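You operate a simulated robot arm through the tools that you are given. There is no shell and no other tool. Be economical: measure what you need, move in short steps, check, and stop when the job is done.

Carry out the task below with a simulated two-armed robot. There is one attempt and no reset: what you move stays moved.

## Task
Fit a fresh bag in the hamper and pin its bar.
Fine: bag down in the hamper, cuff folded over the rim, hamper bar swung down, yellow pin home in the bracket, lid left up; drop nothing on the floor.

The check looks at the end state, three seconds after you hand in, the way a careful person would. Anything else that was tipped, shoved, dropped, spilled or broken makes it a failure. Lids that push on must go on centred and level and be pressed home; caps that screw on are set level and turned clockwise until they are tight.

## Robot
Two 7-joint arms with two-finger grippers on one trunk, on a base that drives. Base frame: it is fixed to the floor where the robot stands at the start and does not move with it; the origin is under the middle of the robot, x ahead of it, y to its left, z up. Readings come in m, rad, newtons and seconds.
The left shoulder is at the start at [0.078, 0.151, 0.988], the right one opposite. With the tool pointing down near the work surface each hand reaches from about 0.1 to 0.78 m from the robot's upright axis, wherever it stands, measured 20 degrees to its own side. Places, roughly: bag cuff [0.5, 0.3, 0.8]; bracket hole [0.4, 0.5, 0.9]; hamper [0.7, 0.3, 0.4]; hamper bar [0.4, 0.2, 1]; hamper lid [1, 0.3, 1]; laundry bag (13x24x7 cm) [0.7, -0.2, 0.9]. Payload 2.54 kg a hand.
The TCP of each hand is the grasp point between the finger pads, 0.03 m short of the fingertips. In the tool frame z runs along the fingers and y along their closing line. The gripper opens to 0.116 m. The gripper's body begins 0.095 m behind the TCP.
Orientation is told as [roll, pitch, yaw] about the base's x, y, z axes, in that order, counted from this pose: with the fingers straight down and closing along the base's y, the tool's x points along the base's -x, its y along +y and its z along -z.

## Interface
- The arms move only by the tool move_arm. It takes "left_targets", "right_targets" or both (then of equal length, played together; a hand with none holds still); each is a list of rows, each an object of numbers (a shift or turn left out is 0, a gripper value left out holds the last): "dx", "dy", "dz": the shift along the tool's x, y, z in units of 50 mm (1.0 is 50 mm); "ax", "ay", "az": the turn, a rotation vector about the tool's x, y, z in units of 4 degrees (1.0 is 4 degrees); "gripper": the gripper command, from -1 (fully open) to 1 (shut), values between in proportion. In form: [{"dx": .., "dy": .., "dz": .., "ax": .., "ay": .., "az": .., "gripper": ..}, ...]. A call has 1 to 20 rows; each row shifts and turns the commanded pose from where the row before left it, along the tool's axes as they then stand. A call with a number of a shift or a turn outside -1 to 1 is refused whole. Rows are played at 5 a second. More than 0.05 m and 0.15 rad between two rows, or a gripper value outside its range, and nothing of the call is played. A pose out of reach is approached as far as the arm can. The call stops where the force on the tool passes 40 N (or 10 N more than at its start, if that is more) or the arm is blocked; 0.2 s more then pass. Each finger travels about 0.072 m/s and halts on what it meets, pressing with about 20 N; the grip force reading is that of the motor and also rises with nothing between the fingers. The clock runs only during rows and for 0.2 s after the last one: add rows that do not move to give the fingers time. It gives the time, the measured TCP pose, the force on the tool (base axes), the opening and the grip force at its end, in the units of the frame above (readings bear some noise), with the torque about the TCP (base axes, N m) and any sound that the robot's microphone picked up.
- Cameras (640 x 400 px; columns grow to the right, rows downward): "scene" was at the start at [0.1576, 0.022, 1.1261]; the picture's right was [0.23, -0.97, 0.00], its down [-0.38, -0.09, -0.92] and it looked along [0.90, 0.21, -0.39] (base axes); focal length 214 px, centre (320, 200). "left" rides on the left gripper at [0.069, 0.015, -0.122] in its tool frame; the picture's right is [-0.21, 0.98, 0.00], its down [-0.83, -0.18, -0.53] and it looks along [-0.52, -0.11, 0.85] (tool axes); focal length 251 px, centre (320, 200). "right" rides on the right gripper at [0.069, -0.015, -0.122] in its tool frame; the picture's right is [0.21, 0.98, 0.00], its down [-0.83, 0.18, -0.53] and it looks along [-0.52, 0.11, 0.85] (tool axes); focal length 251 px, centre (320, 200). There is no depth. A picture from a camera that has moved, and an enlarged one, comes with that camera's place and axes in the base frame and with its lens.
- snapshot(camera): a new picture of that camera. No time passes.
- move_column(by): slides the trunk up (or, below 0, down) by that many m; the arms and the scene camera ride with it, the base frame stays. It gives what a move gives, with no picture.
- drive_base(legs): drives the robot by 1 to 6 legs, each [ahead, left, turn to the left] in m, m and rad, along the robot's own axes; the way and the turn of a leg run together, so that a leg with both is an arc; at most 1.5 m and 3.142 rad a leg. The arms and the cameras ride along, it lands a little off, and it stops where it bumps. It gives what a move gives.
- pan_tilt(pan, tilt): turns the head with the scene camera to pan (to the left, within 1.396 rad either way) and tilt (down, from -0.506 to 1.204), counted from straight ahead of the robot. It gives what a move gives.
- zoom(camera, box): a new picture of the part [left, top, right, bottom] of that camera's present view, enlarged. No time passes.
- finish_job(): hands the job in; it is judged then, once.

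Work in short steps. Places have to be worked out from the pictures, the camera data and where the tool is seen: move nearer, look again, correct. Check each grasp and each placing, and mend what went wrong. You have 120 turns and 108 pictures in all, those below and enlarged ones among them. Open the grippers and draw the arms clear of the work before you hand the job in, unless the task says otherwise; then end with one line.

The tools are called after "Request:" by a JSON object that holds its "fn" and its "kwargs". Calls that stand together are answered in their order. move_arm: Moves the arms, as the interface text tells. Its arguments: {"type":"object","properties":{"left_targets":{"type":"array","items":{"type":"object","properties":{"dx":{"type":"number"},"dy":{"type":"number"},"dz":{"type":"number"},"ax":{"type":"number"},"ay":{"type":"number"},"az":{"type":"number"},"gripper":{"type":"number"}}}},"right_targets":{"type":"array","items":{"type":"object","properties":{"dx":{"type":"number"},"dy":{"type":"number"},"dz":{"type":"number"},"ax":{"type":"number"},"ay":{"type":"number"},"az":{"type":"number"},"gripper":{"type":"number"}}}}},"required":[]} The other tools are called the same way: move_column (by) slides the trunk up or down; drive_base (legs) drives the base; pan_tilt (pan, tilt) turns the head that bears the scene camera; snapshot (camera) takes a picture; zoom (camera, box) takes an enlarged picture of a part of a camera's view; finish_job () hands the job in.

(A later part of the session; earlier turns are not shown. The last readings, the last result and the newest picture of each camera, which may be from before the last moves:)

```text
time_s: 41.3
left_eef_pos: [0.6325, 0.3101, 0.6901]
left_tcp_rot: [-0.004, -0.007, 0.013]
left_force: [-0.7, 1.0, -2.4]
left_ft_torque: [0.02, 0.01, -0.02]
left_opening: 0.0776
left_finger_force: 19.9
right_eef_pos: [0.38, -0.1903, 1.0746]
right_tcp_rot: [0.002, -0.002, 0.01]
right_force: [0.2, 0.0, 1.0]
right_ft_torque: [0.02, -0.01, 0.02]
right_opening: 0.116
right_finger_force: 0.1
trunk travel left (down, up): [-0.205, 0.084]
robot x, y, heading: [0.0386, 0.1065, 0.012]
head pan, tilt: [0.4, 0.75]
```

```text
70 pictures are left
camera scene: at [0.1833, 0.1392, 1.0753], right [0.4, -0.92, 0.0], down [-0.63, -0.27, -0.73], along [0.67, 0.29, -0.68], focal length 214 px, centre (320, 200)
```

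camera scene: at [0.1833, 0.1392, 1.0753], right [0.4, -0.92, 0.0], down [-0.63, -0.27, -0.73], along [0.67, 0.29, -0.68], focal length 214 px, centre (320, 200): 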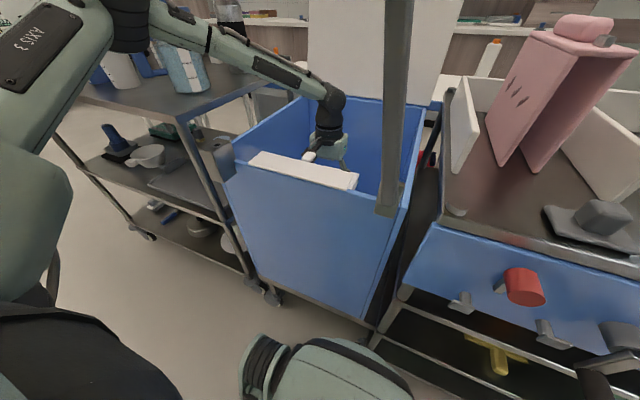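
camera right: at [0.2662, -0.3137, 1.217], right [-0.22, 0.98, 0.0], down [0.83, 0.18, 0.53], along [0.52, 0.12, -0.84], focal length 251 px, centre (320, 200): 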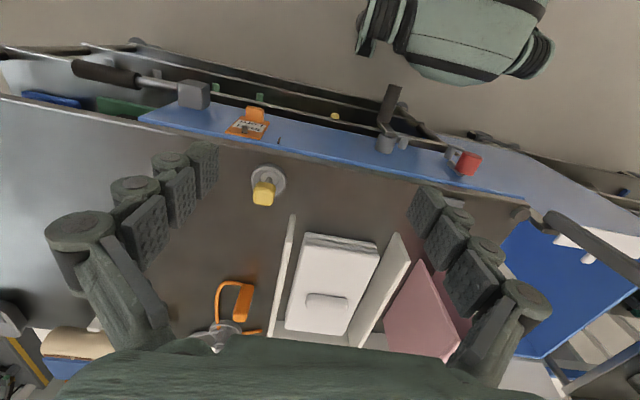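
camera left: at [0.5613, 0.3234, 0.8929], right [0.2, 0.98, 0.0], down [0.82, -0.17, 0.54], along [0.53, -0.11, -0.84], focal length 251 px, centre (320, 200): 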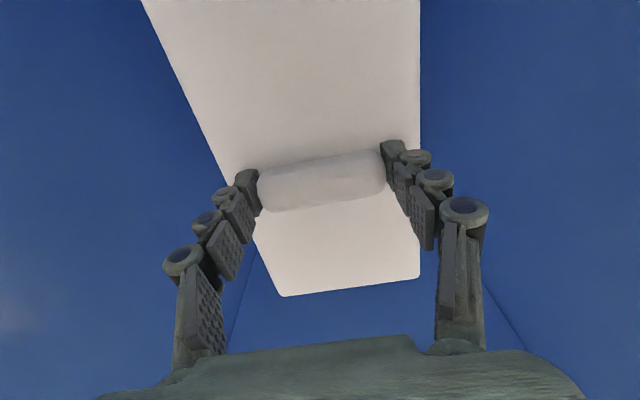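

The wrist is near the rim level; lowering further risks the forearm touching the rim. The remaining drop inside is ~20 cm for a soft bag; try a bit more arm travel downward first.

Request:
{"fn": "move_arm", "kwargs": {"left_targets": [{"dz": 0.4}, {"dz": 0.4}, {"dz": 0.4}, {}]}}

Request:
{"fn": "snapshot", "kwargs": {"camera": "scene"}}

Request:
{"fn": "snapshot", "kwargs": {"camera": "left"}}

```text
time_s: 42.3
left_eef_pos: [0.6128, 0.3261, 0.6457]
left_tcp_rot: [-0.003, -0.007, 0.012]
left_force: [-0.5, 0.5, -2.1]
left_ft_torque: [-0.03, 0.0, -0.03]
left_opening: 0.0774
left_finger_force: 19.4
left hand out of reach, approached as far as the arm can: row 1, 2, 3
right_eef_pos: [0.3791, -0.1882, 1.0764]
right_tcp_rot: [0.003, -0.001, 0.011]
right_force: [-0.7, 0.4, -0.5]
right_ft_torque: [0.0, 0.0, 0.0]
right_opening: 0.1162
right_finger_force: 0.0
trunk travel left (down, up): [-0.205, 0.084]
robot x, y, heading: [0.041, 0.1073, 0.009]
head pan, tilt: [0.4, 0.75]
```

```text
69 pictures are left
camera scene: at [0.1832, 0.1392, 1.0753], right [0.4, -0.92, 0.0], down [-0.63, -0.27, -0.73], along [0.67, 0.29, -0.68], focal length 214 px, centre (320, 200)
```

scene: 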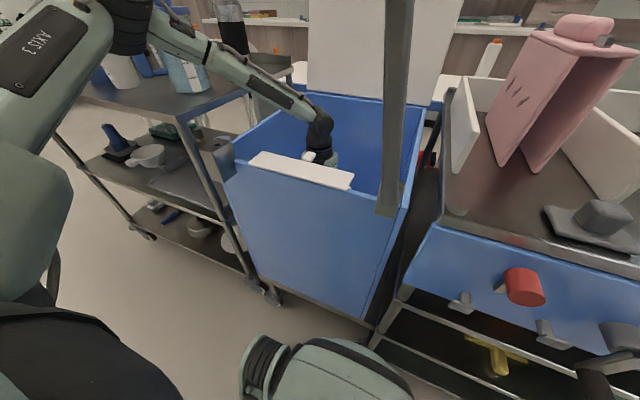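

```text
68 pictures are left
camera left: at [0.5415, 0.34, 0.7686], right [0.2, 0.98, 0.0], down [0.82, -0.17, 0.54], along [0.53, -0.11, -0.84], focal length 251 px, centre (320, 200)
```

left: 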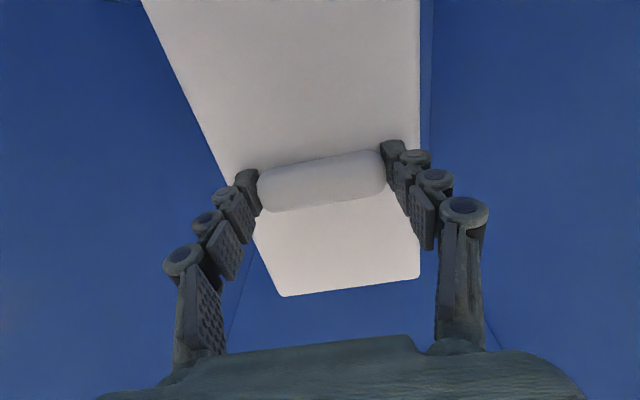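

Bag bottom ≈0.575 now. Release here inside the hamper.

Request:
{"fn": "move_arm", "kwargs": {"left_targets": [{"gripper": -1}, {}, {}, {}, {}]}}

Request:
{"fn": "snapshot", "kwargs": {"camera": "left"}}

```text
time_s: 43.5
left_eef_pos: [0.6128, 0.3263, 0.6461]
left_tcp_rot: [-0.004, -0.005, 0.014]
left_force: [0.2, 0.0, 0.2]
left_ft_torque: [-0.02, 0.02, 0.01]
left_opening: 0.116
left_finger_force: 0.0
right_eef_pos: [0.3798, -0.1883, 1.0753]
right_tcp_rot: [0.003, -0.002, 0.012]
right_force: [-0.3, 0.2, -0.2]
right_ft_torque: [-0.03, 0.02, 0.0]
right_opening: 0.1162
right_finger_force: 0.1
trunk travel left (down, up): [-0.205, 0.084]
robot x, y, heading: [0.0401, 0.1027, 0.014]
head pan, tilt: [0.4, 0.75]
```

```text
67 pictures are left
camera left: at [0.5415, 0.3399, 0.7689], right [0.2, 0.98, 0.0], down [0.82, -0.17, 0.54], along [0.53, -0.11, -0.84], focal length 251 px, centre (320, 200)
```

left: 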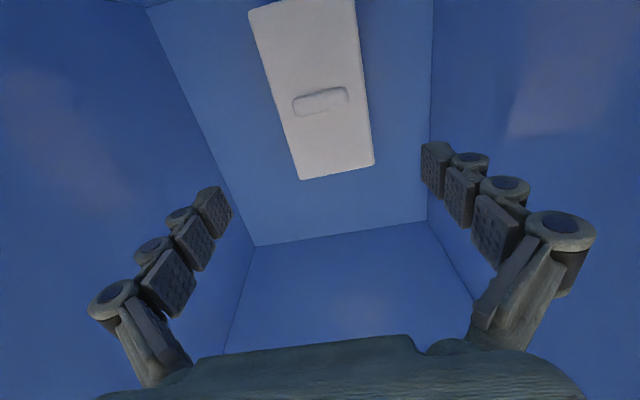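

The bag lies flat on the hamper floor. Withdraw: forward a bit to clear the cuff, then up.

Request:
{"fn": "move_arm", "kwargs": {"left_targets": [{"dz": -0.6, "dx": -0.5}, {"dz": -0.7, "dx": -0.3}, {"dz": -0.8}, {"dz": -0.8}, {"dz": -0.8}, {"dz": -0.8}, {"dz": -0.8}, {"dz": -0.8}]}}

Request:
{"fn": "snapshot", "kwargs": {"camera": "scene"}}

Request:
{"fn": "zoom", "kwargs": {"camera": "scene", "box": [200, 100, 440, 260]}}

```text
time_s: 45.3
left_eef_pos: [0.6484, 0.3265, 0.9501]
left_tcp_rot: [-0.001, -0.007, 0.014]
left_force: [0.4, -0.2, -0.1]
left_ft_torque: [0.01, 0.01, -0.01]
left_opening: 0.116
left_finger_force: 0.0
right_eef_pos: [0.3799, -0.1894, 1.0751]
right_tcp_rot: [0.001, -0.002, 0.009]
right_force: [0.0, -0.6, 0.0]
right_ft_torque: [0.02, -0.02, 0.0]
right_opening: 0.1157
right_finger_force: 0.2
trunk travel left (down, up): [-0.205, 0.084]
robot x, y, heading: [0.0372, 0.1026, 0.009]
head pan, tilt: [0.4, 0.75]
```

```text
66 pictures are left
camera scene: at [0.1829, 0.1391, 1.0753], right [0.4, -0.92, 0.0], down [-0.62, -0.27, -0.73], along [0.67, 0.29, -0.68], focal length 214 px, centre (320, 200)
```

scene: 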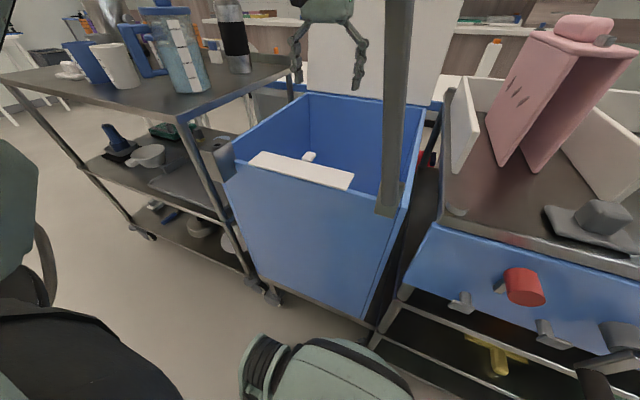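

```text
2.50 times, centred on (320, 180) of scene
camera zoom: at [0.1829, 0.1391, 1.0753], right [0.4, -0.92, 0.0], down [-0.62, -0.27, -0.73], along [0.67, 0.29, -0.68], focal length 536 px, centre (320, 250)
```

zoom: 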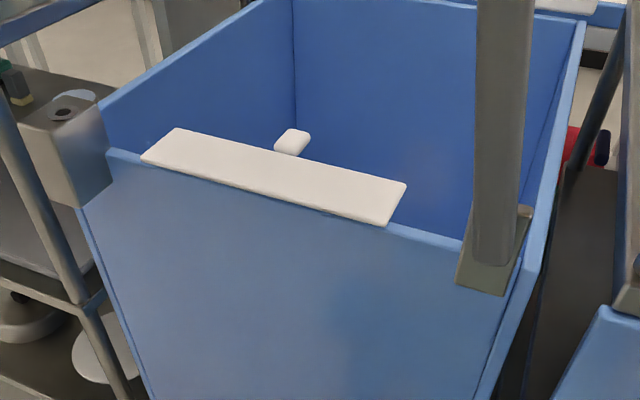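

Now inspect the cuff: raise the left hand and bring it back above the front rim.

Request:
{"fn": "move_arm", "kwargs": {"left_targets": [{"dz": -0.8}, {"dz": -0.8}, {"dz": -0.4, "dx": 0.6}, {"dx": 1}, {"dx": 1}, {"dx": 1}, {"dx": 1}, {"dx": 0.6}]}}

Request:
{"fn": "snapshot", "kwargs": {"camera": "left"}}

Request:
{"fn": "zoom", "kwargs": {"camera": "scene", "box": [200, 100, 440, 260]}}

```text
time_s: 47.1
left_eef_pos: [0.3806, 0.329, 1.0458]
left_tcp_rot: [-0.004, -0.007, 0.014]
left_force: [0.1, -0.1, -0.3]
left_ft_torque: [-0.02, 0.03, -0.01]
left_opening: 0.1159
left_finger_force: 0.1
left hand out of reach, approached as far as the arm can: row 2
right_eef_pos: [0.3792, -0.1879, 1.0753]
right_tcp_rot: [0.002, -0.002, 0.008]
right_force: [0.1, -0.5, 0.3]
right_ft_torque: [-0.01, -0.02, -0.01]
right_opening: 0.1159
right_finger_force: 0.2
trunk travel left (down, up): [-0.205, 0.084]
robot x, y, heading: [0.0386, 0.1069, 0.014]
head pan, tilt: [0.4, 0.75]
```

```text
64 pictures are left
camera left: at [0.3101, 0.3433, 1.1686], right [0.2, 0.98, 0.0], down [0.82, -0.17, 0.54], along [0.53, -0.11, -0.84], focal length 251 px, centre (320, 200)
```

left: 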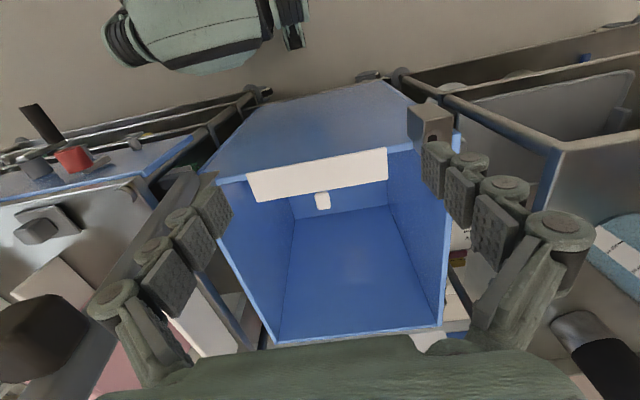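

```text
2.50 times, centred on (320, 180) of scene
camera zoom: at [0.1828, 0.1392, 1.0753], right [0.4, -0.92, 0.0], down [-0.62, -0.27, -0.73], along [0.67, 0.29, -0.68], focal length 536 px, centre (320, 250)
```

zoom: 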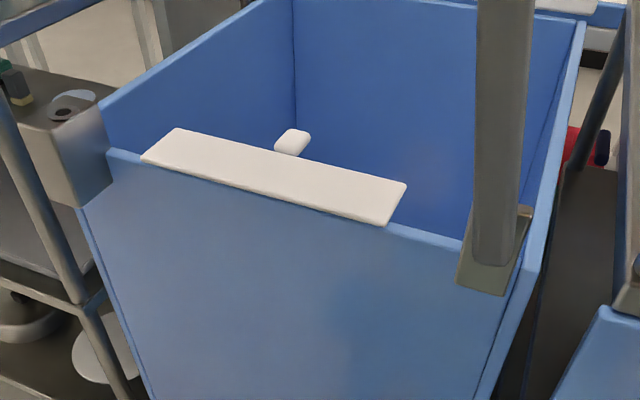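

The cuff is a flat white flap (x 0.45–0.49, y 0.20–0.405, z≈0.846) lying inward, with a tab at ≈(0.51,0.305,0.85). I'll bring the hand above the tab with narrowed fingers.

Request:
{"fn": "move_arm", "kwargs": {"left_targets": [{"dx": -1, "gripper": -0.2}, {"dx": -1}, {"dx": -0.3}, {"dy": -0.3}, {"dz": 0.8}, {"dz": 0.6}, {}]}}

Request:
{"fn": "snapshot", "kwargs": {"camera": "left"}}

Request:
{"fn": "zoom", "kwargs": {"camera": "scene", "box": [200, 60, 440, 220]}}

```text
time_s: 48.7
left_eef_pos: [0.4972, 0.3167, 0.9756]
left_tcp_rot: [-0.003, -0.007, 0.015]
left_force: [0.1, 0.6, 0.0]
left_ft_torque: [0.03, -0.01, 0.01]
left_opening: 0.0696
left_finger_force: 0.1
right_eef_pos: [0.3795, -0.1889, 1.0755]
right_tcp_rot: [0.002, -0.002, 0.011]
right_force: [0.0, 0.4, 0.2]
right_ft_torque: [0.0, 0.0, 0.01]
right_opening: 0.1161
right_finger_force: 0.1
trunk travel left (down, up): [-0.205, 0.084]
robot x, y, heading: [0.0374, 0.1045, 0.014]
head pan, tilt: [0.4, 0.75]
```

```text
62 pictures are left
camera left: at [0.4271, 0.33, 1.099], right [0.2, 0.98, 0.0], down [0.82, -0.17, 0.54], along [0.53, -0.11, -0.84], focal length 251 px, centre (320, 200)
```

left: 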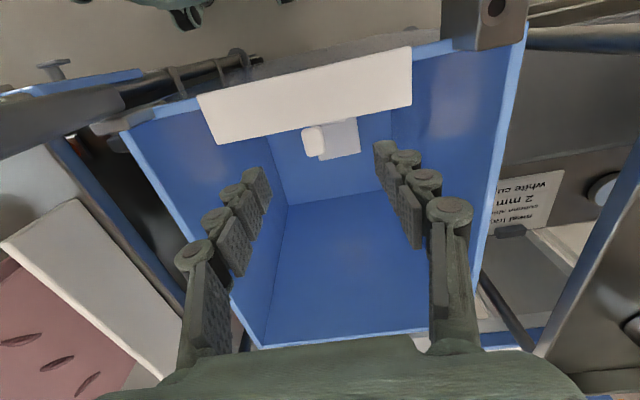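

```text
2.50 times, centred on (320, 140) of scene
camera zoom: at [0.183, 0.1391, 1.0753], right [0.4, -0.92, 0.0], down [-0.63, -0.27, -0.73], along [0.67, 0.29, -0.68], focal length 536 px, centre (320, 350)
```

zoom: 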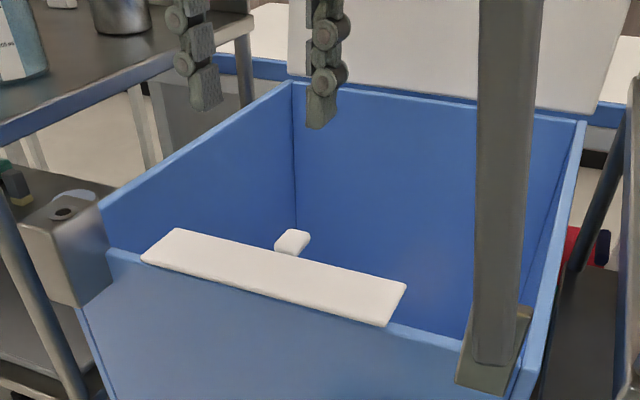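

Tab at (0.511, 0.305, 0.85), about 25 mm wide. Align and descend to z≈0.87, then close.

Request:
{"fn": "move_arm", "kwargs": {"left_targets": [{"dx": -0.28, "dy": -0.23}, {"dz": 0.7}, {"dz": 0.7}, {"dz": 0.7}, {}]}}

Request:
{"fn": "snapshot", "kwargs": {"camera": "left"}}

Request:
{"fn": "zoom", "kwargs": {"camera": "scene", "box": [200, 60, 440, 220]}}

```text
time_s: 49.9
left_eef_pos: [0.5119, 0.3048, 0.8717]
left_tcp_rot: [-0.004, -0.006, 0.013]
left_force: [0.5, -0.4, 0.1]
left_ft_torque: [0.01, 0.0, -0.01]
left_opening: 0.07
left_finger_force: 0.1
right_eef_pos: [0.3807, -0.1876, 1.0756]
right_tcp_rot: [0.001, -0.003, 0.009]
right_force: [-0.9, -0.6, -0.3]
right_ft_torque: [0.0, 0.02, 0.03]
right_opening: 0.1159
right_finger_force: 0.1
trunk travel left (down, up): [-0.205, 0.084]
robot x, y, heading: [0.0387, 0.1065, 0.01]
head pan, tilt: [0.4, 0.75]
```

```text
60 pictures are left
camera left: at [0.4415, 0.3176, 0.9953], right [0.2, 0.98, 0.0], down [0.82, -0.17, 0.54], along [0.53, -0.11, -0.84], focal length 251 px, centre (320, 200)
```

left: 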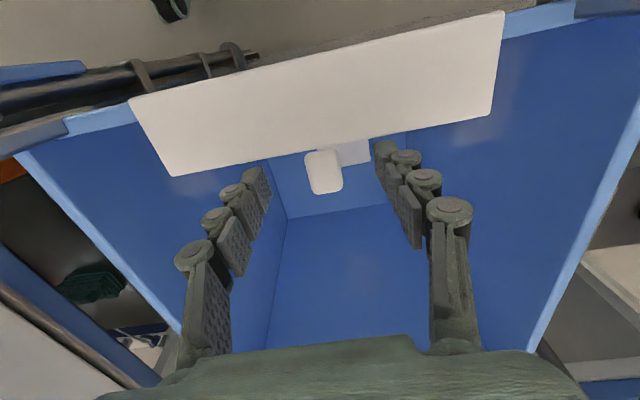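

```text
2.50 times, centred on (320, 140) of scene
camera zoom: at [0.183, 0.1392, 1.0753], right [0.4, -0.92, 0.0], down [-0.63, -0.27, -0.73], along [0.67, 0.29, -0.68], focal length 536 px, centre (320, 350)
```

zoom: 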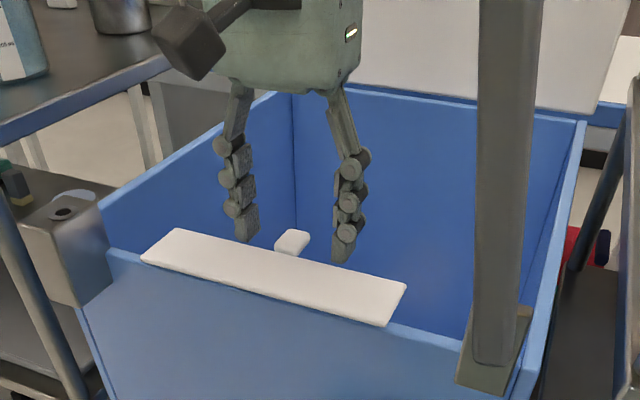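

Tab is centred between the fingers. Lower 6 mm and close.

Request:
{"fn": "move_arm", "kwargs": {"left_targets": [{"dz": 0.12}, {"gripper": 1}, {}, {}, {}, {}]}}

Request:
{"fn": "zoom", "kwargs": {"camera": "scene", "box": [200, 60, 440, 220]}}

```text
time_s: 51.3
left_eef_pos: [0.5119, 0.3063, 0.8656]
left_tcp_rot: [-0.002, -0.007, 0.015]
left_force: [0.5, 17.7, 3.2]
left_ft_torque: [0.54, 0.13, -1.03]
left_opening: 0.021
left_finger_force: 45.0
right_eef_pos: [0.3796, -0.1884, 1.0754]
right_tcp_rot: [0.0, 0.0, 0.012]
right_force: [-0.7, 0.6, -0.4]
right_ft_torque: [-0.01, -0.01, 0.02]
right_opening: 0.116
right_finger_force: 0.1
trunk travel left (down, up): [-0.205, 0.084]
robot x, y, heading: [0.0329, 0.1055, 0.013]
head pan, tilt: [0.4, 0.75]
```

```text
2.50 times, centred on (320, 140) of scene
camera zoom: at [0.1829, 0.1405, 1.0753], right [0.4, -0.92, 0.0], down [-0.62, -0.27, -0.73], along [0.67, 0.29, -0.68], focal length 536 px, centre (320, 350)
```

zoom: 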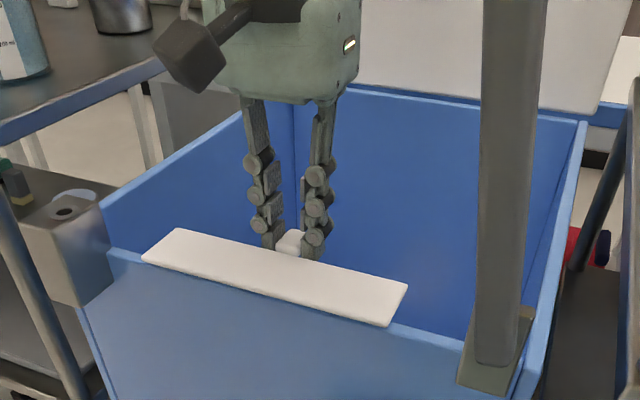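

Tab gripped. Swing the flap up along an arc about the hinge (x≈0.45, z≈0.845); first half.

Request:
{"fn": "move_arm", "kwargs": {"left_targets": [{"dx": 0.03, "dz": -0.16, "dy": 0.04}, {"dx": 0.04, "dz": -0.16}, {"dx": 0.1, "dz": -0.18}, {"dx": 0.11, "dz": -0.19}, {}]}}

Request:
{"fn": "zoom", "kwargs": {"camera": "scene", "box": [200, 60, 440, 220]}}

```text
time_s: 52.5
left_eef_pos: [0.5019, 0.3062, 0.9012]
left_tcp_rot: [-0.005, -0.016, 0.013]
left_force: [31.3, 5.0, -3.7]
left_ft_torque: [0.1, -1.85, -0.58]
left_opening: 0.0215
left_finger_force: 44.8
right_eef_pos: [0.3822, -0.1881, 1.0748]
right_tcp_rot: [-0.001, 0.002, 0.008]
right_force: [0.0, -0.9, -0.3]
right_ft_torque: [0.05, -0.02, 0.03]
right_opening: 0.1161
right_finger_force: 0.1
trunk travel left (down, up): [-0.205, 0.084]
robot x, y, heading: [0.0393, 0.1053, 0.009]
head pan, tilt: [0.4, 0.75]
```

```text
2.50 times, centred on (320, 140) of scene
camera zoom: at [0.1857, 0.1396, 1.075], right [0.4, -0.92, 0.0], down [-0.63, -0.27, -0.73], along [0.67, 0.29, -0.68], focal length 536 px, centre (320, 350)
```

zoom: 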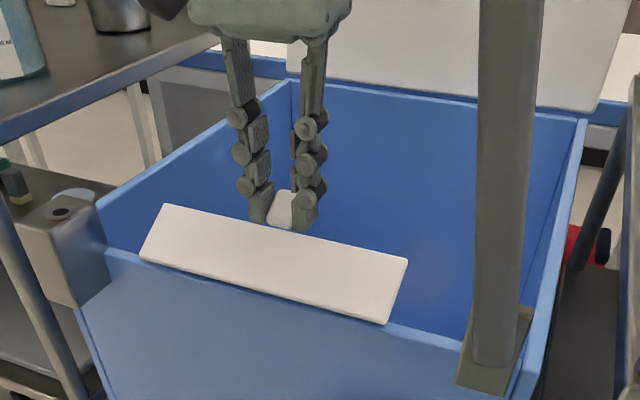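

The flap is rising; x-force 31 N shows I pull in too much. Relieve by rising and easing forward, then continue.

Request:
{"fn": "move_arm", "kwargs": {"left_targets": [{"dx": -0.1, "dz": -0.1}, {"dz": -0.12}, {}]}}

Request:
{"fn": "zoom", "kwargs": {"camera": "scene", "box": [200, 60, 440, 220]}}

```text
time_s: 53.3
left_eef_pos: [0.5004, 0.3054, 0.9074]
left_tcp_rot: [-0.003, 0.005, 0.012]
left_force: [-10.7, -8.1, -31.9]
left_ft_torque: [-0.3, -0.95, -0.28]
left_opening: 0.0215
left_finger_force: 45.6
right_eef_pos: [0.3796, -0.1885, 1.0749]
right_tcp_rot: [0.003, 0.0, 0.012]
right_force: [0.4, -0.3, 0.0]
right_ft_torque: [0.0, 0.0, -0.01]
right_opening: 0.1161
right_finger_force: 0.0
trunk travel left (down, up): [-0.205, 0.084]
robot x, y, heading: [0.0413, 0.1072, 0.019]
head pan, tilt: [0.4, 0.75]
```

```text
2.50 times, centred on (320, 140) of scene
camera zoom: at [0.1835, 0.1394, 1.0748], right [0.4, -0.92, 0.0], down [-0.63, -0.27, -0.73], along [0.67, 0.29, -0.68], focal length 536 px, centre (320, 350)
```

zoom: 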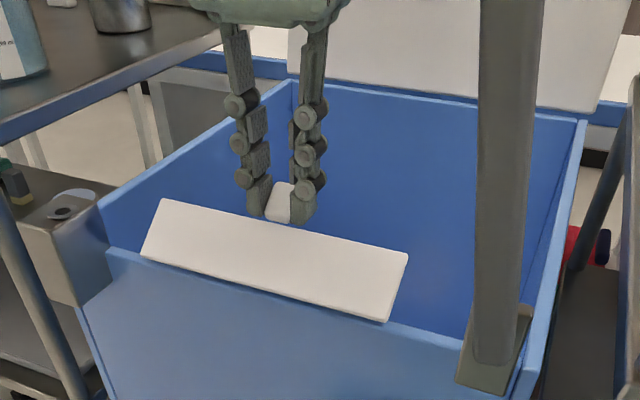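

Now upward pull is too much; move mostly inward (toward the robot) along the tangent.

Request:
{"fn": "move_arm", "kwargs": {"left_targets": [{"dx": 0.16, "dz": 0.0}, {"dx": 0.14, "dz": -0.04}, {"dx": 0.1, "dz": -0.08}, {}]}}

Request:
{"fn": "zoom", "kwargs": {"camera": "scene", "box": [200, 60, 440, 220]}}

```text
time_s: 54.3
left_eef_pos: [0.4888, 0.3057, 0.9195]
left_tcp_rot: [-0.007, -0.02, 0.013]
left_force: [32.6, -2.6, 10.5]
left_ft_torque: [-0.21, -1.9, -0.23]
left_opening: 0.0211
left_finger_force: 44.8
right_eef_pos: [0.3819, -0.189, 1.0753]
right_tcp_rot: [0.002, 0.002, 0.01]
right_force: [-0.3, -0.5, -0.1]
right_ft_torque: [-0.03, 0.01, 0.01]
right_opening: 0.116
right_finger_force: 0.0
trunk travel left (down, up): [-0.205, 0.084]
robot x, y, heading: [0.0427, 0.1039, 0.013]
head pan, tilt: [0.4, 0.75]
```

```text
2.50 times, centred on (320, 140) of scene
camera zoom: at [0.1852, 0.1388, 1.0755], right [0.4, -0.92, 0.0], down [-0.63, -0.27, -0.73], along [0.67, 0.29, -0.68], focal length 536 px, centre (320, 350)
```

zoom: 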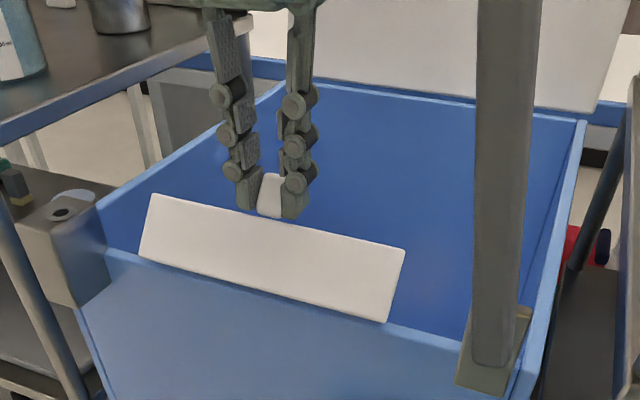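

Flap at ~55°. The tab twists in the grip, so I'll tilt the hand along with the flap (fingers toward +x) while following the arc.

Request:
{"fn": "move_arm", "kwargs": {"left_targets": [{"ay": -1}, {"ay": -1, "dx": 0.06, "dz": -0.05}, {"dx": 0.127, "dz": -0.055, "ay": -1}, {"dx": 0.127, "dz": -0.055, "ay": -1}, {}]}}

Request:
{"fn": "zoom", "kwargs": {"camera": "scene", "box": [200, 60, 440, 220]}}

```text
time_s: 55.3
left_eef_pos: [0.4687, 0.3059, 0.9272]
left_tcp_rot: [-0.007, -0.292, 0.019]
left_force: [-6.3, -0.2, 15.2]
left_ft_torque: [0.08, 0.88, -0.35]
left_opening: 0.0212
left_finger_force: 45.0
right_eef_pos: [0.3783, -0.1896, 1.0749]
right_tcp_rot: [0.001, -0.005, 0.012]
right_force: [-0.5, 0.6, -0.2]
right_ft_torque: [0.02, -0.01, 0.02]
right_opening: 0.1162
right_finger_force: 0.1
trunk travel left (down, up): [-0.205, 0.084]
robot x, y, heading: [0.0424, 0.1062, 0.013]
head pan, tilt: [0.4, 0.75]
stopped in row 5 (left hand): the force on the tool passed its limit at 45 N (the readings are from after the stop); the commanded pose is now the measured one
```

```text
2.50 times, centred on (320, 140) of scene
camera zoom: at [0.1815, 0.1388, 1.075], right [0.4, -0.92, 0.0], down [-0.62, -0.27, -0.73], along [0.67, 0.29, -0.68], focal length 536 px, centre (320, 350)
```

zoom: 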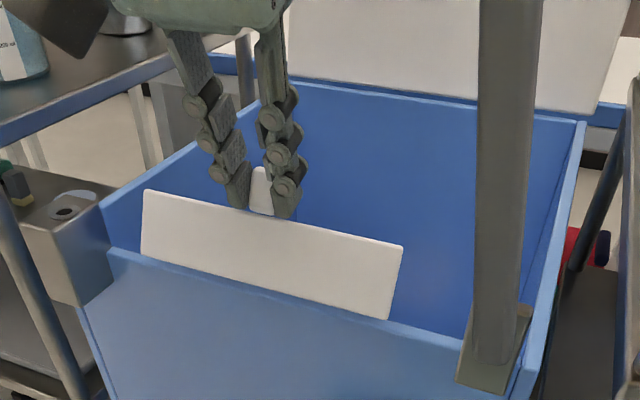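

Going well; continue the arc past vertical, a bit lower.

Request:
{"fn": "move_arm", "kwargs": {"left_targets": [{"dx": 0.13, "dz": -0.01, "ay": -1}, {"dx": 0.13, "dz": -0.03, "ay": -1}, {"dx": 0.13, "dz": -0.05, "ay": -1}, {}]}}

Request:
{"fn": "zoom", "kwargs": {"camera": "scene", "box": [200, 60, 440, 220]}}

```text
time_s: 56.1
left_eef_pos: [0.4535, 0.3076, 0.9294]
left_tcp_rot: [-0.007, -0.495, 0.02]
left_force: [-13.2, 0.4, 19.0]
left_ft_torque: [0.14, 1.14, -0.31]
left_opening: 0.0211
left_finger_force: 44.9
right_eef_pos: [0.3774, -0.1895, 1.0747]
right_tcp_rot: [0.003, -0.005, 0.012]
right_force: [-1.0, 0.2, -0.3]
right_ft_torque: [-0.02, 0.01, -0.02]
right_opening: 0.116
right_finger_force: 0.0
trunk travel left (down, up): [-0.205, 0.084]
robot x, y, heading: [0.0357, 0.1044, 0.013]
head pan, tilt: [0.4, 0.75]
stopped in row 3 (left hand): the force on the tool passed its limit at 43 N (the readings are from after the stop); the commanded pose is now the measured one
```

```text
2.50 times, centred on (320, 140) of scene
camera zoom: at [0.1807, 0.1388, 1.0754], right [0.4, -0.92, 0.0], down [-0.62, -0.27, -0.73], along [0.67, 0.29, -0.68], focal length 536 px, centre (320, 350)
```

zoom: 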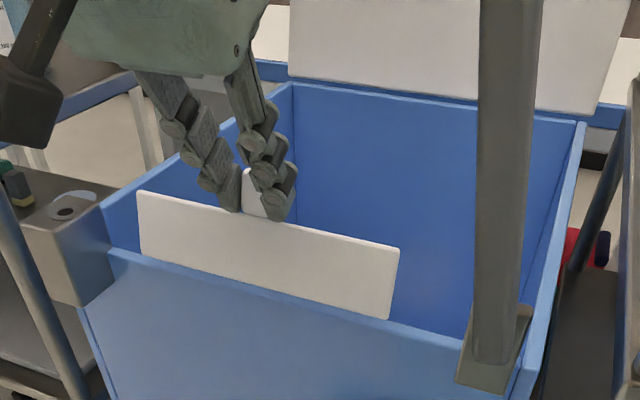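

Now translate toward the robot without more tilt.

Request:
{"fn": "move_arm", "kwargs": {"left_targets": [{"dx": 0.13, "dz": -0.03}, {"dx": 0.13, "dz": -0.04}, {"dx": 0.13, "dz": -0.05}, {"dx": 0.13, "dz": -0.05}, {}]}}

Request:
{"fn": "zoom", "kwargs": {"camera": "scene", "box": [200, 60, 440, 220]}}

```text
time_s: 57.3
left_eef_pos: [0.4298, 0.3062, 0.9254]
left_tcp_rot: [-0.008, -0.504, 0.023]
left_force: [19.9, -0.8, 24.0]
left_ft_torque: [0.01, -2.03, -0.33]
left_opening: 0.0213
left_finger_force: 44.8
right_eef_pos: [0.3789, -0.1893, 1.0744]
right_tcp_rot: [0.003, -0.002, 0.014]
right_force: [0.2, 0.1, 0.0]
right_ft_torque: [-0.02, 0.03, -0.01]
right_opening: 0.1159
right_finger_force: 0.2
trunk travel left (down, up): [-0.205, 0.084]
robot x, y, heading: [0.0437, 0.1035, 0.018]
head pan, tilt: [0.4, 0.75]
```

```text
2.50 times, centred on (320, 140) of scene
camera zoom: at [0.1832, 0.1385, 1.0754], right [0.4, -0.92, 0.0], down [-0.63, -0.27, -0.73], along [0.67, 0.29, -0.68], focal length 536 px, centre (320, 350)
```

zoom: 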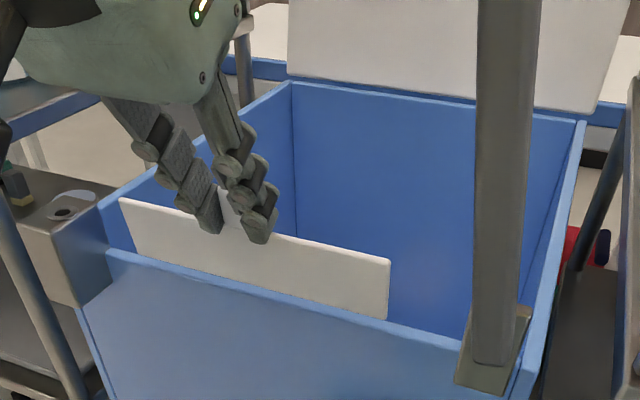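

The flap is just past vertical. Continue a bit with more tilt.

Request:
{"fn": "move_arm", "kwargs": {"left_targets": [{"ay": -1}, {"dx": 0.1, "dz": 0.0, "ay": -1}, {"dx": 0.14, "dz": 0.02, "ay": -1}, {"dx": 0.16, "dz": 0.02, "ay": -1}, {"dx": 0.16, "dz": 0.04, "ay": -1}, {}]}}

Request:
{"fn": "zoom", "kwargs": {"camera": "scene", "box": [200, 60, 440, 220]}}

```text
time_s: 58.0
left_eef_pos: [0.442, 0.3066, 0.9299]
left_tcp_rot: [-0.001, -0.607, 0.022]
left_force: [9.1, -1.0, -13.8]
left_ft_torque: [0.02, -0.65, -0.26]
left_opening: 0.0215
left_finger_force: 45.1
left hand out of reach, approached as far as the arm can: row 1, 2, 3
right_eef_pos: [0.3811, -0.1883, 1.0746]
right_tcp_rot: [0.0, 0.0, 0.011]
right_force: [0.3, -0.4, -0.4]
right_ft_torque: [0.03, -0.02, 0.0]
right_opening: 0.116
right_finger_force: 0.1
trunk travel left (down, up): [-0.205, 0.084]
robot x, y, heading: [0.0396, 0.1051, 0.014]
head pan, tilt: [0.4, 0.75]
stopped in row 3 (left hand): the force on the tool passed its limit at 49 N (the readings are from after the stop); the commanded pose is now the measured one
```

```text
2.50 times, centred on (320, 140) of scene
camera zoom: at [0.1839, 0.1395, 1.0748], right [0.4, -0.92, 0.0], down [-0.63, -0.27, -0.73], along [0.67, 0.29, -0.68], focal length 536 px, centre (320, 350)
```

zoom: 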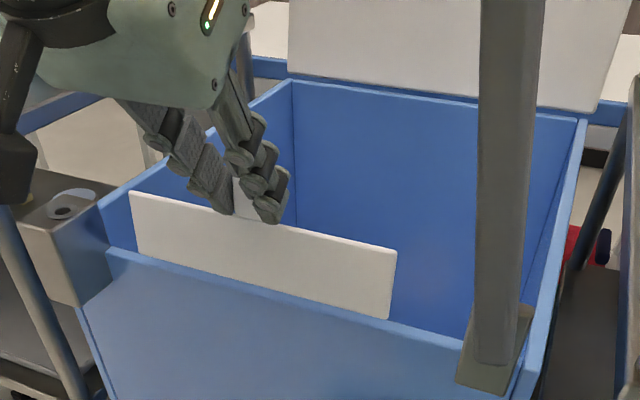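

Out-of-reach tilt pushed it back. Translate toward the robot again, keeping tilt, farther this time.

Request:
{"fn": "move_arm", "kwargs": {"left_targets": [{"dx": 0.15, "dz": -0.06}, {"dx": 0.15, "dz": -0.06}, {"dx": 0.15, "dz": -0.06}, {"dx": 0.15, "dz": -0.03}, {"dx": 0.15, "dz": 0.0}, {"dx": 0.12, "dz": 0.03}, {}]}}

Request:
{"fn": "zoom", "kwargs": {"camera": "scene", "box": [200, 60, 440, 220]}}

```text
time_s: 59.6
left_eef_pos: [0.4423, 0.307, 0.9295]
left_tcp_rot: [-0.002, -0.608, 0.021]
left_force: [5.9, -2.0, -24.9]
left_ft_torque: [0.08, -0.33, -0.33]
left_opening: 0.0214
left_finger_force: 44.9
left hand out of reach, approached as far as the arm can: row 1, 2, 3, 4, 5, 6
right_eef_pos: [0.3821, -0.1881, 1.0735]
right_tcp_rot: [0.002, 0.001, 0.012]
right_force: [0.0, -0.6, -0.1]
right_ft_torque: [-0.02, 0.0, 0.0]
right_opening: 0.1163
right_finger_force: 0.0
trunk travel left (down, up): [-0.205, 0.084]
robot x, y, heading: [0.0415, 0.1048, 0.011]
head pan, tilt: [0.4, 0.75]
```

```text
2.50 times, centred on (320, 140) of scene
camera zoom: at [0.1841, 0.1397, 1.0749], right [0.4, -0.92, 0.0], down [-0.63, -0.27, -0.73], along [0.67, 0.29, -0.68], focal length 536 px, centre (320, 350)
```

zoom: 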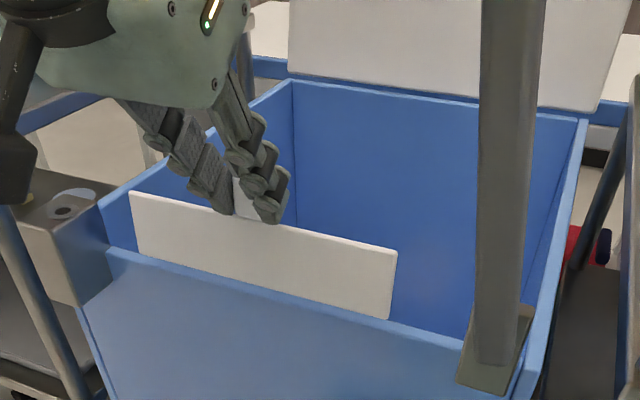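

Tilt back some while moving toward the robot.

Request:
{"fn": "move_arm", "kwargs": {"left_targets": [{"ay": 1, "dx": 0.12}, {"ay": 1, "dx": 0.12, "dz": 0}, {"ay": 1, "dx": 0.15, "dz": -0.04}, {"dx": 0.15, "dz": -0.05}, {"dx": 0.15, "dz": -0.04}, {}]}}

Request:
{"fn": "zoom", "kwargs": {"camera": "scene", "box": [200, 60, 440, 220]}}

```text
time_s: 61.0
left_eef_pos: [0.4121, 0.3054, 0.9203]
left_tcp_rot: [0.0, -0.408, 0.022]
left_force: [22.7, 4.2, 6.7]
left_ft_torque: [0.13, -1.89, -0.25]
left_opening: 0.0214
left_finger_force: 44.6
right_eef_pos: [0.3797, -0.1888, 1.0744]
right_tcp_rot: [0.001, -0.002, 0.013]
right_force: [-0.4, 0.9, -0.6]
right_ft_torque: [0.0, -0.01, -0.02]
right_opening: 0.1161
right_finger_force: 0.0
trunk travel left (down, up): [-0.205, 0.084]
robot x, y, heading: [0.0381, 0.1023, 0.013]
head pan, tilt: [0.4, 0.75]
```

```text
2.50 times, centred on (320, 140) of scene
camera zoom: at [0.1837, 0.1394, 1.0749], right [0.4, -0.92, 0.0], down [-0.63, -0.27, -0.73], along [0.67, 0.29, -0.68], focal length 536 px, centre (320, 350)
```

zoom: 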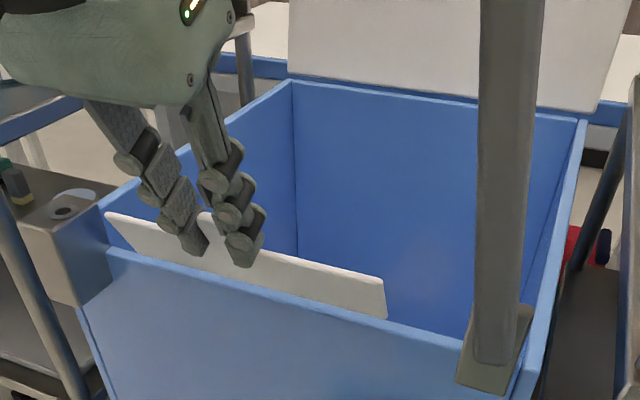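

Flap is clearly tipping outward. Continue down the outer side of the arc.

Request:
{"fn": "move_arm", "kwargs": {"left_targets": [{"dx": 0.13, "dz": 0.04}, {"dx": 0.13, "dz": 0.06}, {"dx": 0.12, "dz": 0.09}, {"dx": 0.1, "dz": 0.12}, {"dx": 0.1, "dz": 0.14}, {}]}}

Request:
{"fn": "zoom", "kwargs": {"camera": "scene", "box": [200, 60, 440, 220]}}

```text
time_s: 61.8
left_eef_pos: [0.4015, 0.3065, 0.9149]
left_tcp_rot: [0.004, -0.412, 0.021]
left_force: [-13.1, 2.1, 19.0]
left_ft_torque: [0.13, 0.04, -0.14]
left_opening: 0.0212
left_finger_force: 45.1
left hand out of reach, approached as far as the arm can: row 3
right_eef_pos: [0.3772, -0.189, 1.0767]
right_tcp_rot: [0.002, -0.005, 0.013]
right_force: [-0.5, -0.2, -0.6]
right_ft_torque: [-0.02, 0.01, 0.02]
right_opening: 0.1159
right_finger_force: 0.0
trunk travel left (down, up): [-0.205, 0.084]
robot x, y, heading: [0.0382, 0.1041, 0.009]
head pan, tilt: [0.4, 0.75]
stopped in row 3 (left hand): the force on the tool passed its limit at 43 N (the readings are from after the stop); the commanded pose is now the measured one
```

```text
2.50 times, centred on (320, 140) of scene
camera zoom: at [0.1797, 0.1393, 1.0756], right [0.4, -0.92, 0.0], down [-0.62, -0.27, -0.73], along [0.67, 0.29, -0.68], focal length 536 px, centre (320, 350)
```

zoom: 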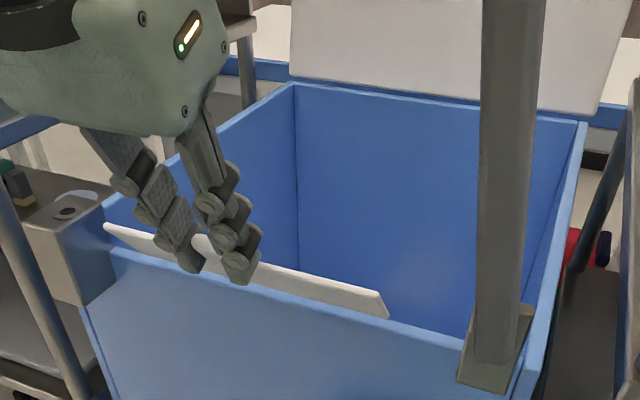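

Flap is ~140°, past vertical. Release, withdraw along the fingers, and see whether it stays or falls outward.

Request:
{"fn": "move_arm", "kwargs": {"left_targets": [{"gripper": -0.2}, {}, {}, {"dz": -0.6}, {"dz": -0.6}, {"dz": -0.6}, {}]}}

Request:
{"fn": "zoom", "kwargs": {"camera": "scene", "box": [200, 60, 440, 220]}}

```text
time_s: 63.4
left_eef_pos: [0.3687, 0.3048, 0.9947]
left_tcp_rot: [0.003, -0.408, 0.022]
left_force: [1.0, 1.2, 0.1]
left_ft_torque: [-0.03, -0.01, -0.02]
left_opening: 0.0697
left_finger_force: 0.1
right_eef_pos: [0.3784, -0.1883, 1.0756]
right_tcp_rot: [0.001, -0.001, 0.012]
right_force: [0.7, 0.9, 0.2]
right_ft_torque: [0.01, -0.07, -0.01]
right_opening: 0.1162
right_finger_force: 0.1
trunk travel left (down, up): [-0.205, 0.084]
robot x, y, heading: [0.0355, 0.1057, 0.009]
head pan, tilt: [0.4, 0.75]
```

```text
2.50 times, centred on (320, 140) of scene
camera zoom: at [0.182, 0.1395, 1.0753], right [0.4, -0.92, 0.0], down [-0.62, -0.27, -0.73], along [0.67, 0.29, -0.68], focal length 536 px, centre (320, 350)
```

zoom: 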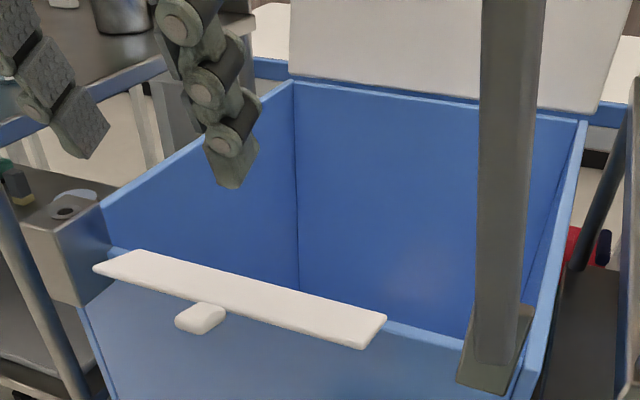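

The flap flopped outward, tab at about (0.38,0.305,0.87). I'll straighten the hand, close the fingers, and press it down gently.

Request:
{"fn": "move_arm", "kwargs": {"left_targets": [{"ay": 1, "gripper": 1}, {"ay": 1}, {"ay": 1}, {"ay": 1}, {"ay": 1}, {"ay": 0.8}, {"dx": -0.2}, {"dz": 0.4}, {"dz": 0.4}, {}]}}

Request:
{"fn": "snapshot", "kwargs": {"camera": "scene"}}

```text
time_s: 65.6
left_eef_pos: [0.3782, 0.3056, 0.9551]
left_tcp_rot: [0.0, -0.003, 0.024]
left_force: [0.0, 0.0, 0.5]
left_ft_torque: [-0.01, -0.02, 0.0]
left_opening: 0.0
left_finger_force: 19.8
right_eef_pos: [0.3799, -0.1876, 1.0746]
right_tcp_rot: [0.002, -0.002, 0.012]
right_force: [0.0, 0.0, 1.0]
right_ft_torque: [0.0, 0.01, 0.03]
right_opening: 0.1159
right_finger_force: 0.0
trunk travel left (down, up): [-0.205, 0.084]
robot x, y, heading: [0.0384, 0.1043, 0.013]
head pan, tilt: [0.4, 0.75]
```

```text
46 pictures are left
camera scene: at [0.182, 0.1394, 1.0753], right [0.4, -0.92, 0.0], down [-0.62, -0.27, -0.73], along [0.67, 0.29, -0.68], focal length 214 px, centre (320, 200)
```

scene: 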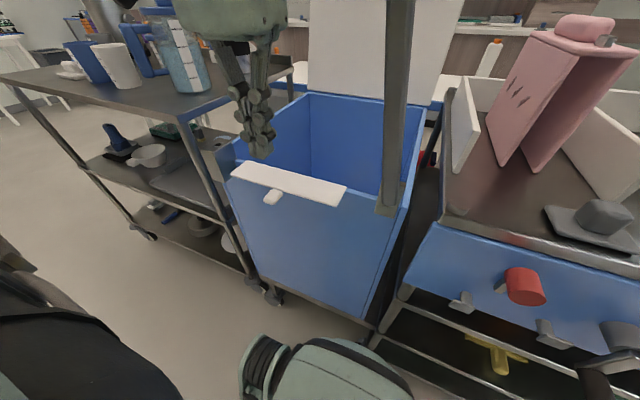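

Press down in 1 cm steps; the force limit will stop it.

Request:
{"fn": "move_arm", "kwargs": {"left_targets": [{"dz": 0.2}, {"dz": 0.2}, {"dz": 0.2}, {"dz": 0.2}, {"dz": 0.2}, {"dz": 0.2}, {"dz": 0.2}, {"dz": 0.2}, {"dz": 0.2}, {}]}}

Request:
{"fn": "zoom", "kwargs": {"camera": "scene", "box": [200, 60, 440, 220]}}

```text
time_s: 67.6
left_eef_pos: [0.3797, 0.3046, 0.8802]
left_tcp_rot: [0.0, -0.03, 0.026]
left_force: [-7.5, 0.3, 24.3]
left_ft_torque: [0.1, 0.27, 0.01]
left_opening: 0.0059
left_finger_force: 28.8
right_eef_pos: [0.3776, -0.1893, 1.0765]
right_tcp_rot: [0.002, -0.004, 0.014]
right_force: [0.4, -0.8, 0.6]
right_ft_torque: [0.03, 0.03, -0.01]
right_opening: 0.1156
right_finger_force: 0.1
trunk travel left (down, up): [-0.205, 0.084]
robot x, y, heading: [0.0388, 0.1094, 0.019]
head pan, tilt: [0.4, 0.75]
stopped in row 9 (left hand): the force on the tool passed its limit at 165 N (the readings are from after the stop); the commanded pose is now the measured one
```

```text
2.50 times, centred on (320, 140) of scene
camera zoom: at [0.1788, 0.1388, 1.0764], right [0.4, -0.92, 0.0], down [-0.62, -0.27, -0.73], along [0.67, 0.3, -0.68], focal length 536 px, centre (320, 350)
```

zoom: 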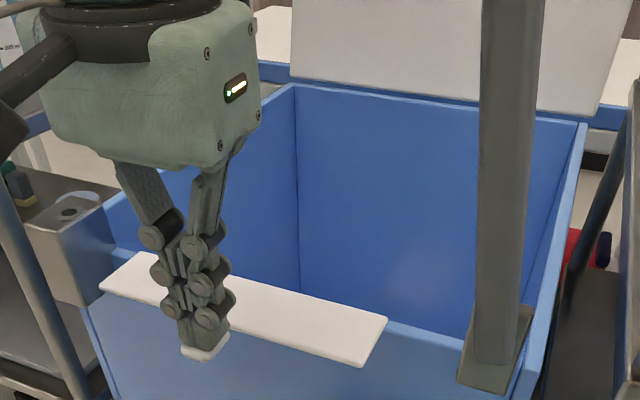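

It met a hard stop with the flap about horizontal outward (its end of travel). Lift off and check it stays.

Request:
{"fn": "move_arm", "kwargs": {"left_targets": [{"dz": -0.4}, {"dz": -0.8}, {"dz": -0.8}, {"dz": -0.8}, {}]}}

Request:
{"fn": "zoom", "kwargs": {"camera": "scene", "box": [200, 60, 440, 220]}}

```text
time_s: 68.8
left_eef_pos: [0.378, 0.3077, 1.0155]
left_tcp_rot: [0.001, -0.02, 0.025]
left_force: [0.4, -0.1, 0.5]
left_ft_torque: [-0.01, 0.0, 0.02]
left_opening: 0.0
left_finger_force: 28.7
right_eef_pos: [0.3798, -0.1871, 1.0749]
right_tcp_rot: [0.003, -0.003, 0.014]
right_force: [-1.0, 0.0, -0.5]
right_ft_torque: [-0.01, 0.01, 0.0]
right_opening: 0.1162
right_finger_force: 0.1
trunk travel left (down, up): [-0.205, 0.084]
robot x, y, heading: [0.0378, 0.1032, 0.013]
head pan, tilt: [0.4, 0.75]
```

```text
2.50 times, centred on (320, 140) of scene
camera zoom: at [0.1818, 0.1398, 1.0753], right [0.4, -0.92, 0.0], down [-0.62, -0.27, -0.73], along [0.67, 0.29, -0.68], focal length 536 px, centre (320, 350)
```

zoom: 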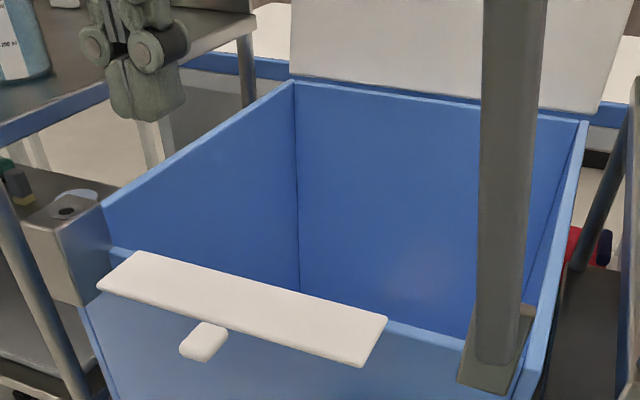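

The cuff stays folded outward. Now the bar: push it leftward and down with the closed right hand, which is already on its right side. First clear the left hand up/back, and bring the right hand to (0.38, 0.08).

Request:
{"fn": "move_arm", "kwargs": {"left_targets": [{"dz": -0.8}, {"dz": -0.8}, {"dx": 0.8}, {"dx": 0.8}, {"dy": 0.8}, {"dy": 0.8}, {}, {}], "right_targets": [{"gripper": 1}, {"dy": 0.9}, {"dy": 0.9}, {"dy": 0.9}, {"dy": 0.9}, {"dy": 0.9}, {"dy": 0.7}, {}]}}

Request:
{"fn": "pan_tilt", "kwargs": {"pan": 0.3, "tilt": 0.55}}

Request:
{"fn": "snapshot", "kwargs": {"camera": "scene"}}

Request:
{"fn": "snapshot", "kwargs": {"camera": "right"}}

```text
time_s: 70.4
left_eef_pos: [0.2934, 0.3832, 1.094]
left_tcp_rot: [0.004, -0.019, 0.024]
left_force: [0.3, -0.4, -0.3]
left_ft_torque: [0.05, -0.01, -0.01]
left_opening: 0.0002
left_finger_force: 28.8
right_eef_pos: [0.3803, 0.0621, 1.0747]
right_tcp_rot: [0.001, 0.004, 0.015]
right_force: [1.5, -16.2, -4.6]
right_ft_torque: [2.38, -0.05, 1.33]
right_opening: 0.0001
right_finger_force: 19.8
trunk travel left (down, up): [-0.205, 0.084]
robot x, y, heading: [0.0378, 0.1084, 0.011]
head pan, tilt: [0.4, 0.75]
stopped in row 8 (right hand): the force on the tool passed its limit at 49 N (the readings are from after the stop); the commanded pose is now the measured one
```

```text
time_s: 71.1
left_eef_pos: [0.2921, 0.3835, 1.0947]
left_tcp_rot: [0.002, -0.02, 0.025]
left_force: [-0.7, 0.5, 0.2]
left_ft_torque: [0.0, 0.01, -0.01]
left_opening: 0.0002
left_finger_force: 28.4
right_eef_pos: [0.3795, 0.0624, 1.0758]
right_tcp_rot: [0.001, 0.005, 0.014]
right_force: [12.2, -45.2, 26.9]
right_ft_torque: [6.37, 3.87, 3.55]
right_opening: 0.0
right_finger_force: 20.2
trunk travel left (down, up): [-0.205, 0.084]
robot x, y, heading: [0.0416, 0.1042, 0.011]
head pan, tilt: [0.3, 0.55]
```

```text
43 pictures are left
camera scene: at [0.1843, 0.1451, 1.0853], right [0.44, -0.9, 0.0], down [-0.53, -0.26, -0.81], along [0.72, 0.36, -0.59], focal length 214 px, centre (320, 200)
```

scene: 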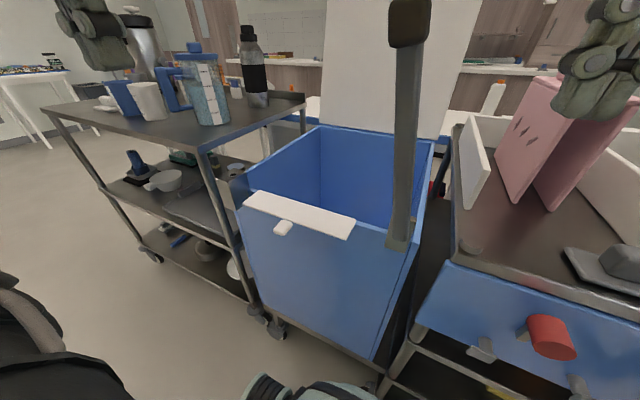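

```text
42 pictures are left
camera right: at [0.3098, 0.0454, 1.1986], right [-0.23, 0.97, 0.0], down [0.82, 0.19, 0.53], along [0.52, 0.13, -0.85], focal length 251 px, centre (320, 200)
```

right: 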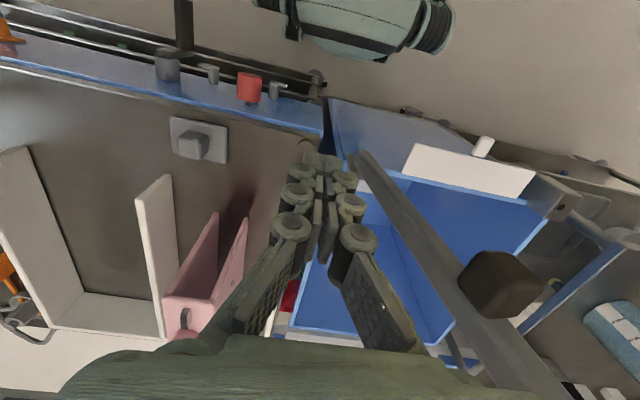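

The right hand's back is touching the robot's own head (force rose when the head moved). Back off right, go ahead to x≈0.45, then approach the bar.

Request:
{"fn": "move_arm", "kwargs": {"right_targets": [{"dy": -0.6}, {"dy": -0.4}, {"dx": -0.7}, {"dx": -0.7}, {}]}}

Request:
{"fn": "move_arm", "kwargs": {"right_targets": [{"dy": 0.5}, {"dy": 0.5}, {"dy": 0.4}, {}]}}

Request:
{"fn": "snapshot", "kwargs": {"camera": "scene"}}

```text
time_s: 72.3
left_eef_pos: [0.2931, 0.3833, 1.0955]
left_tcp_rot: [0.001, -0.02, 0.025]
left_force: [-0.3, -0.7, 0.4]
left_ft_torque: [0.01, 0.0, -0.03]
left_opening: 0.0
left_finger_force: 27.7
right_eef_pos: [0.4516, 0.0137, 1.0758]
right_tcp_rot: [0.001, 0.0, 0.014]
right_force: [-1.0, 0.2, -0.5]
right_ft_torque: [0.04, 0.0, 0.02]
right_opening: 0.0002
right_finger_force: 20.1
trunk travel left (down, up): [-0.205, 0.084]
robot x, y, heading: [0.0346, 0.1067, 0.011]
head pan, tilt: [0.3, 0.55]
```

```text
time_s: 73.3
left_eef_pos: [0.2925, 0.3839, 1.0946]
left_tcp_rot: [0.001, -0.019, 0.024]
left_force: [0.2, -0.6, 0.4]
left_ft_torque: [0.0, 0.01, 0.01]
left_opening: 0.0001
left_finger_force: 28.6
right_eef_pos: [0.4495, 0.0855, 1.0737]
right_tcp_rot: [0.001, 0.004, 0.012]
right_force: [0.5, 0.2, -0.4]
right_ft_torque: [0.01, -0.01, -0.01]
right_opening: 0.0001
right_finger_force: 20.0
trunk travel left (down, up): [-0.205, 0.084]
robot x, y, heading: [0.0388, 0.1048, 0.011]
head pan, tilt: [0.3, 0.55]
```

```text
41 pictures are left
camera scene: at [0.1913, 0.1342, 1.0927], right [0.31, -0.95, 0.0], down [-0.5, -0.16, -0.85], along [0.81, 0.26, -0.52], focal length 214 px, centre (320, 200)
```

scene: 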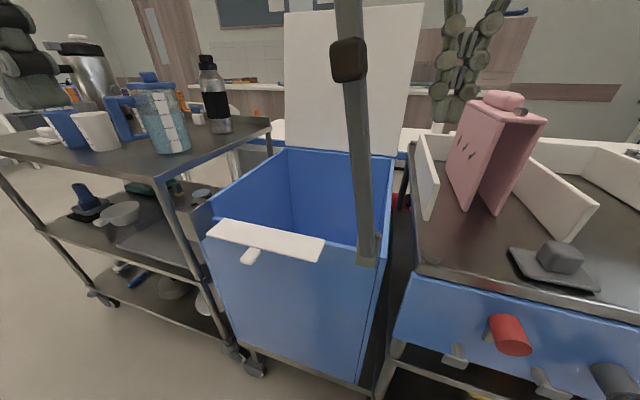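

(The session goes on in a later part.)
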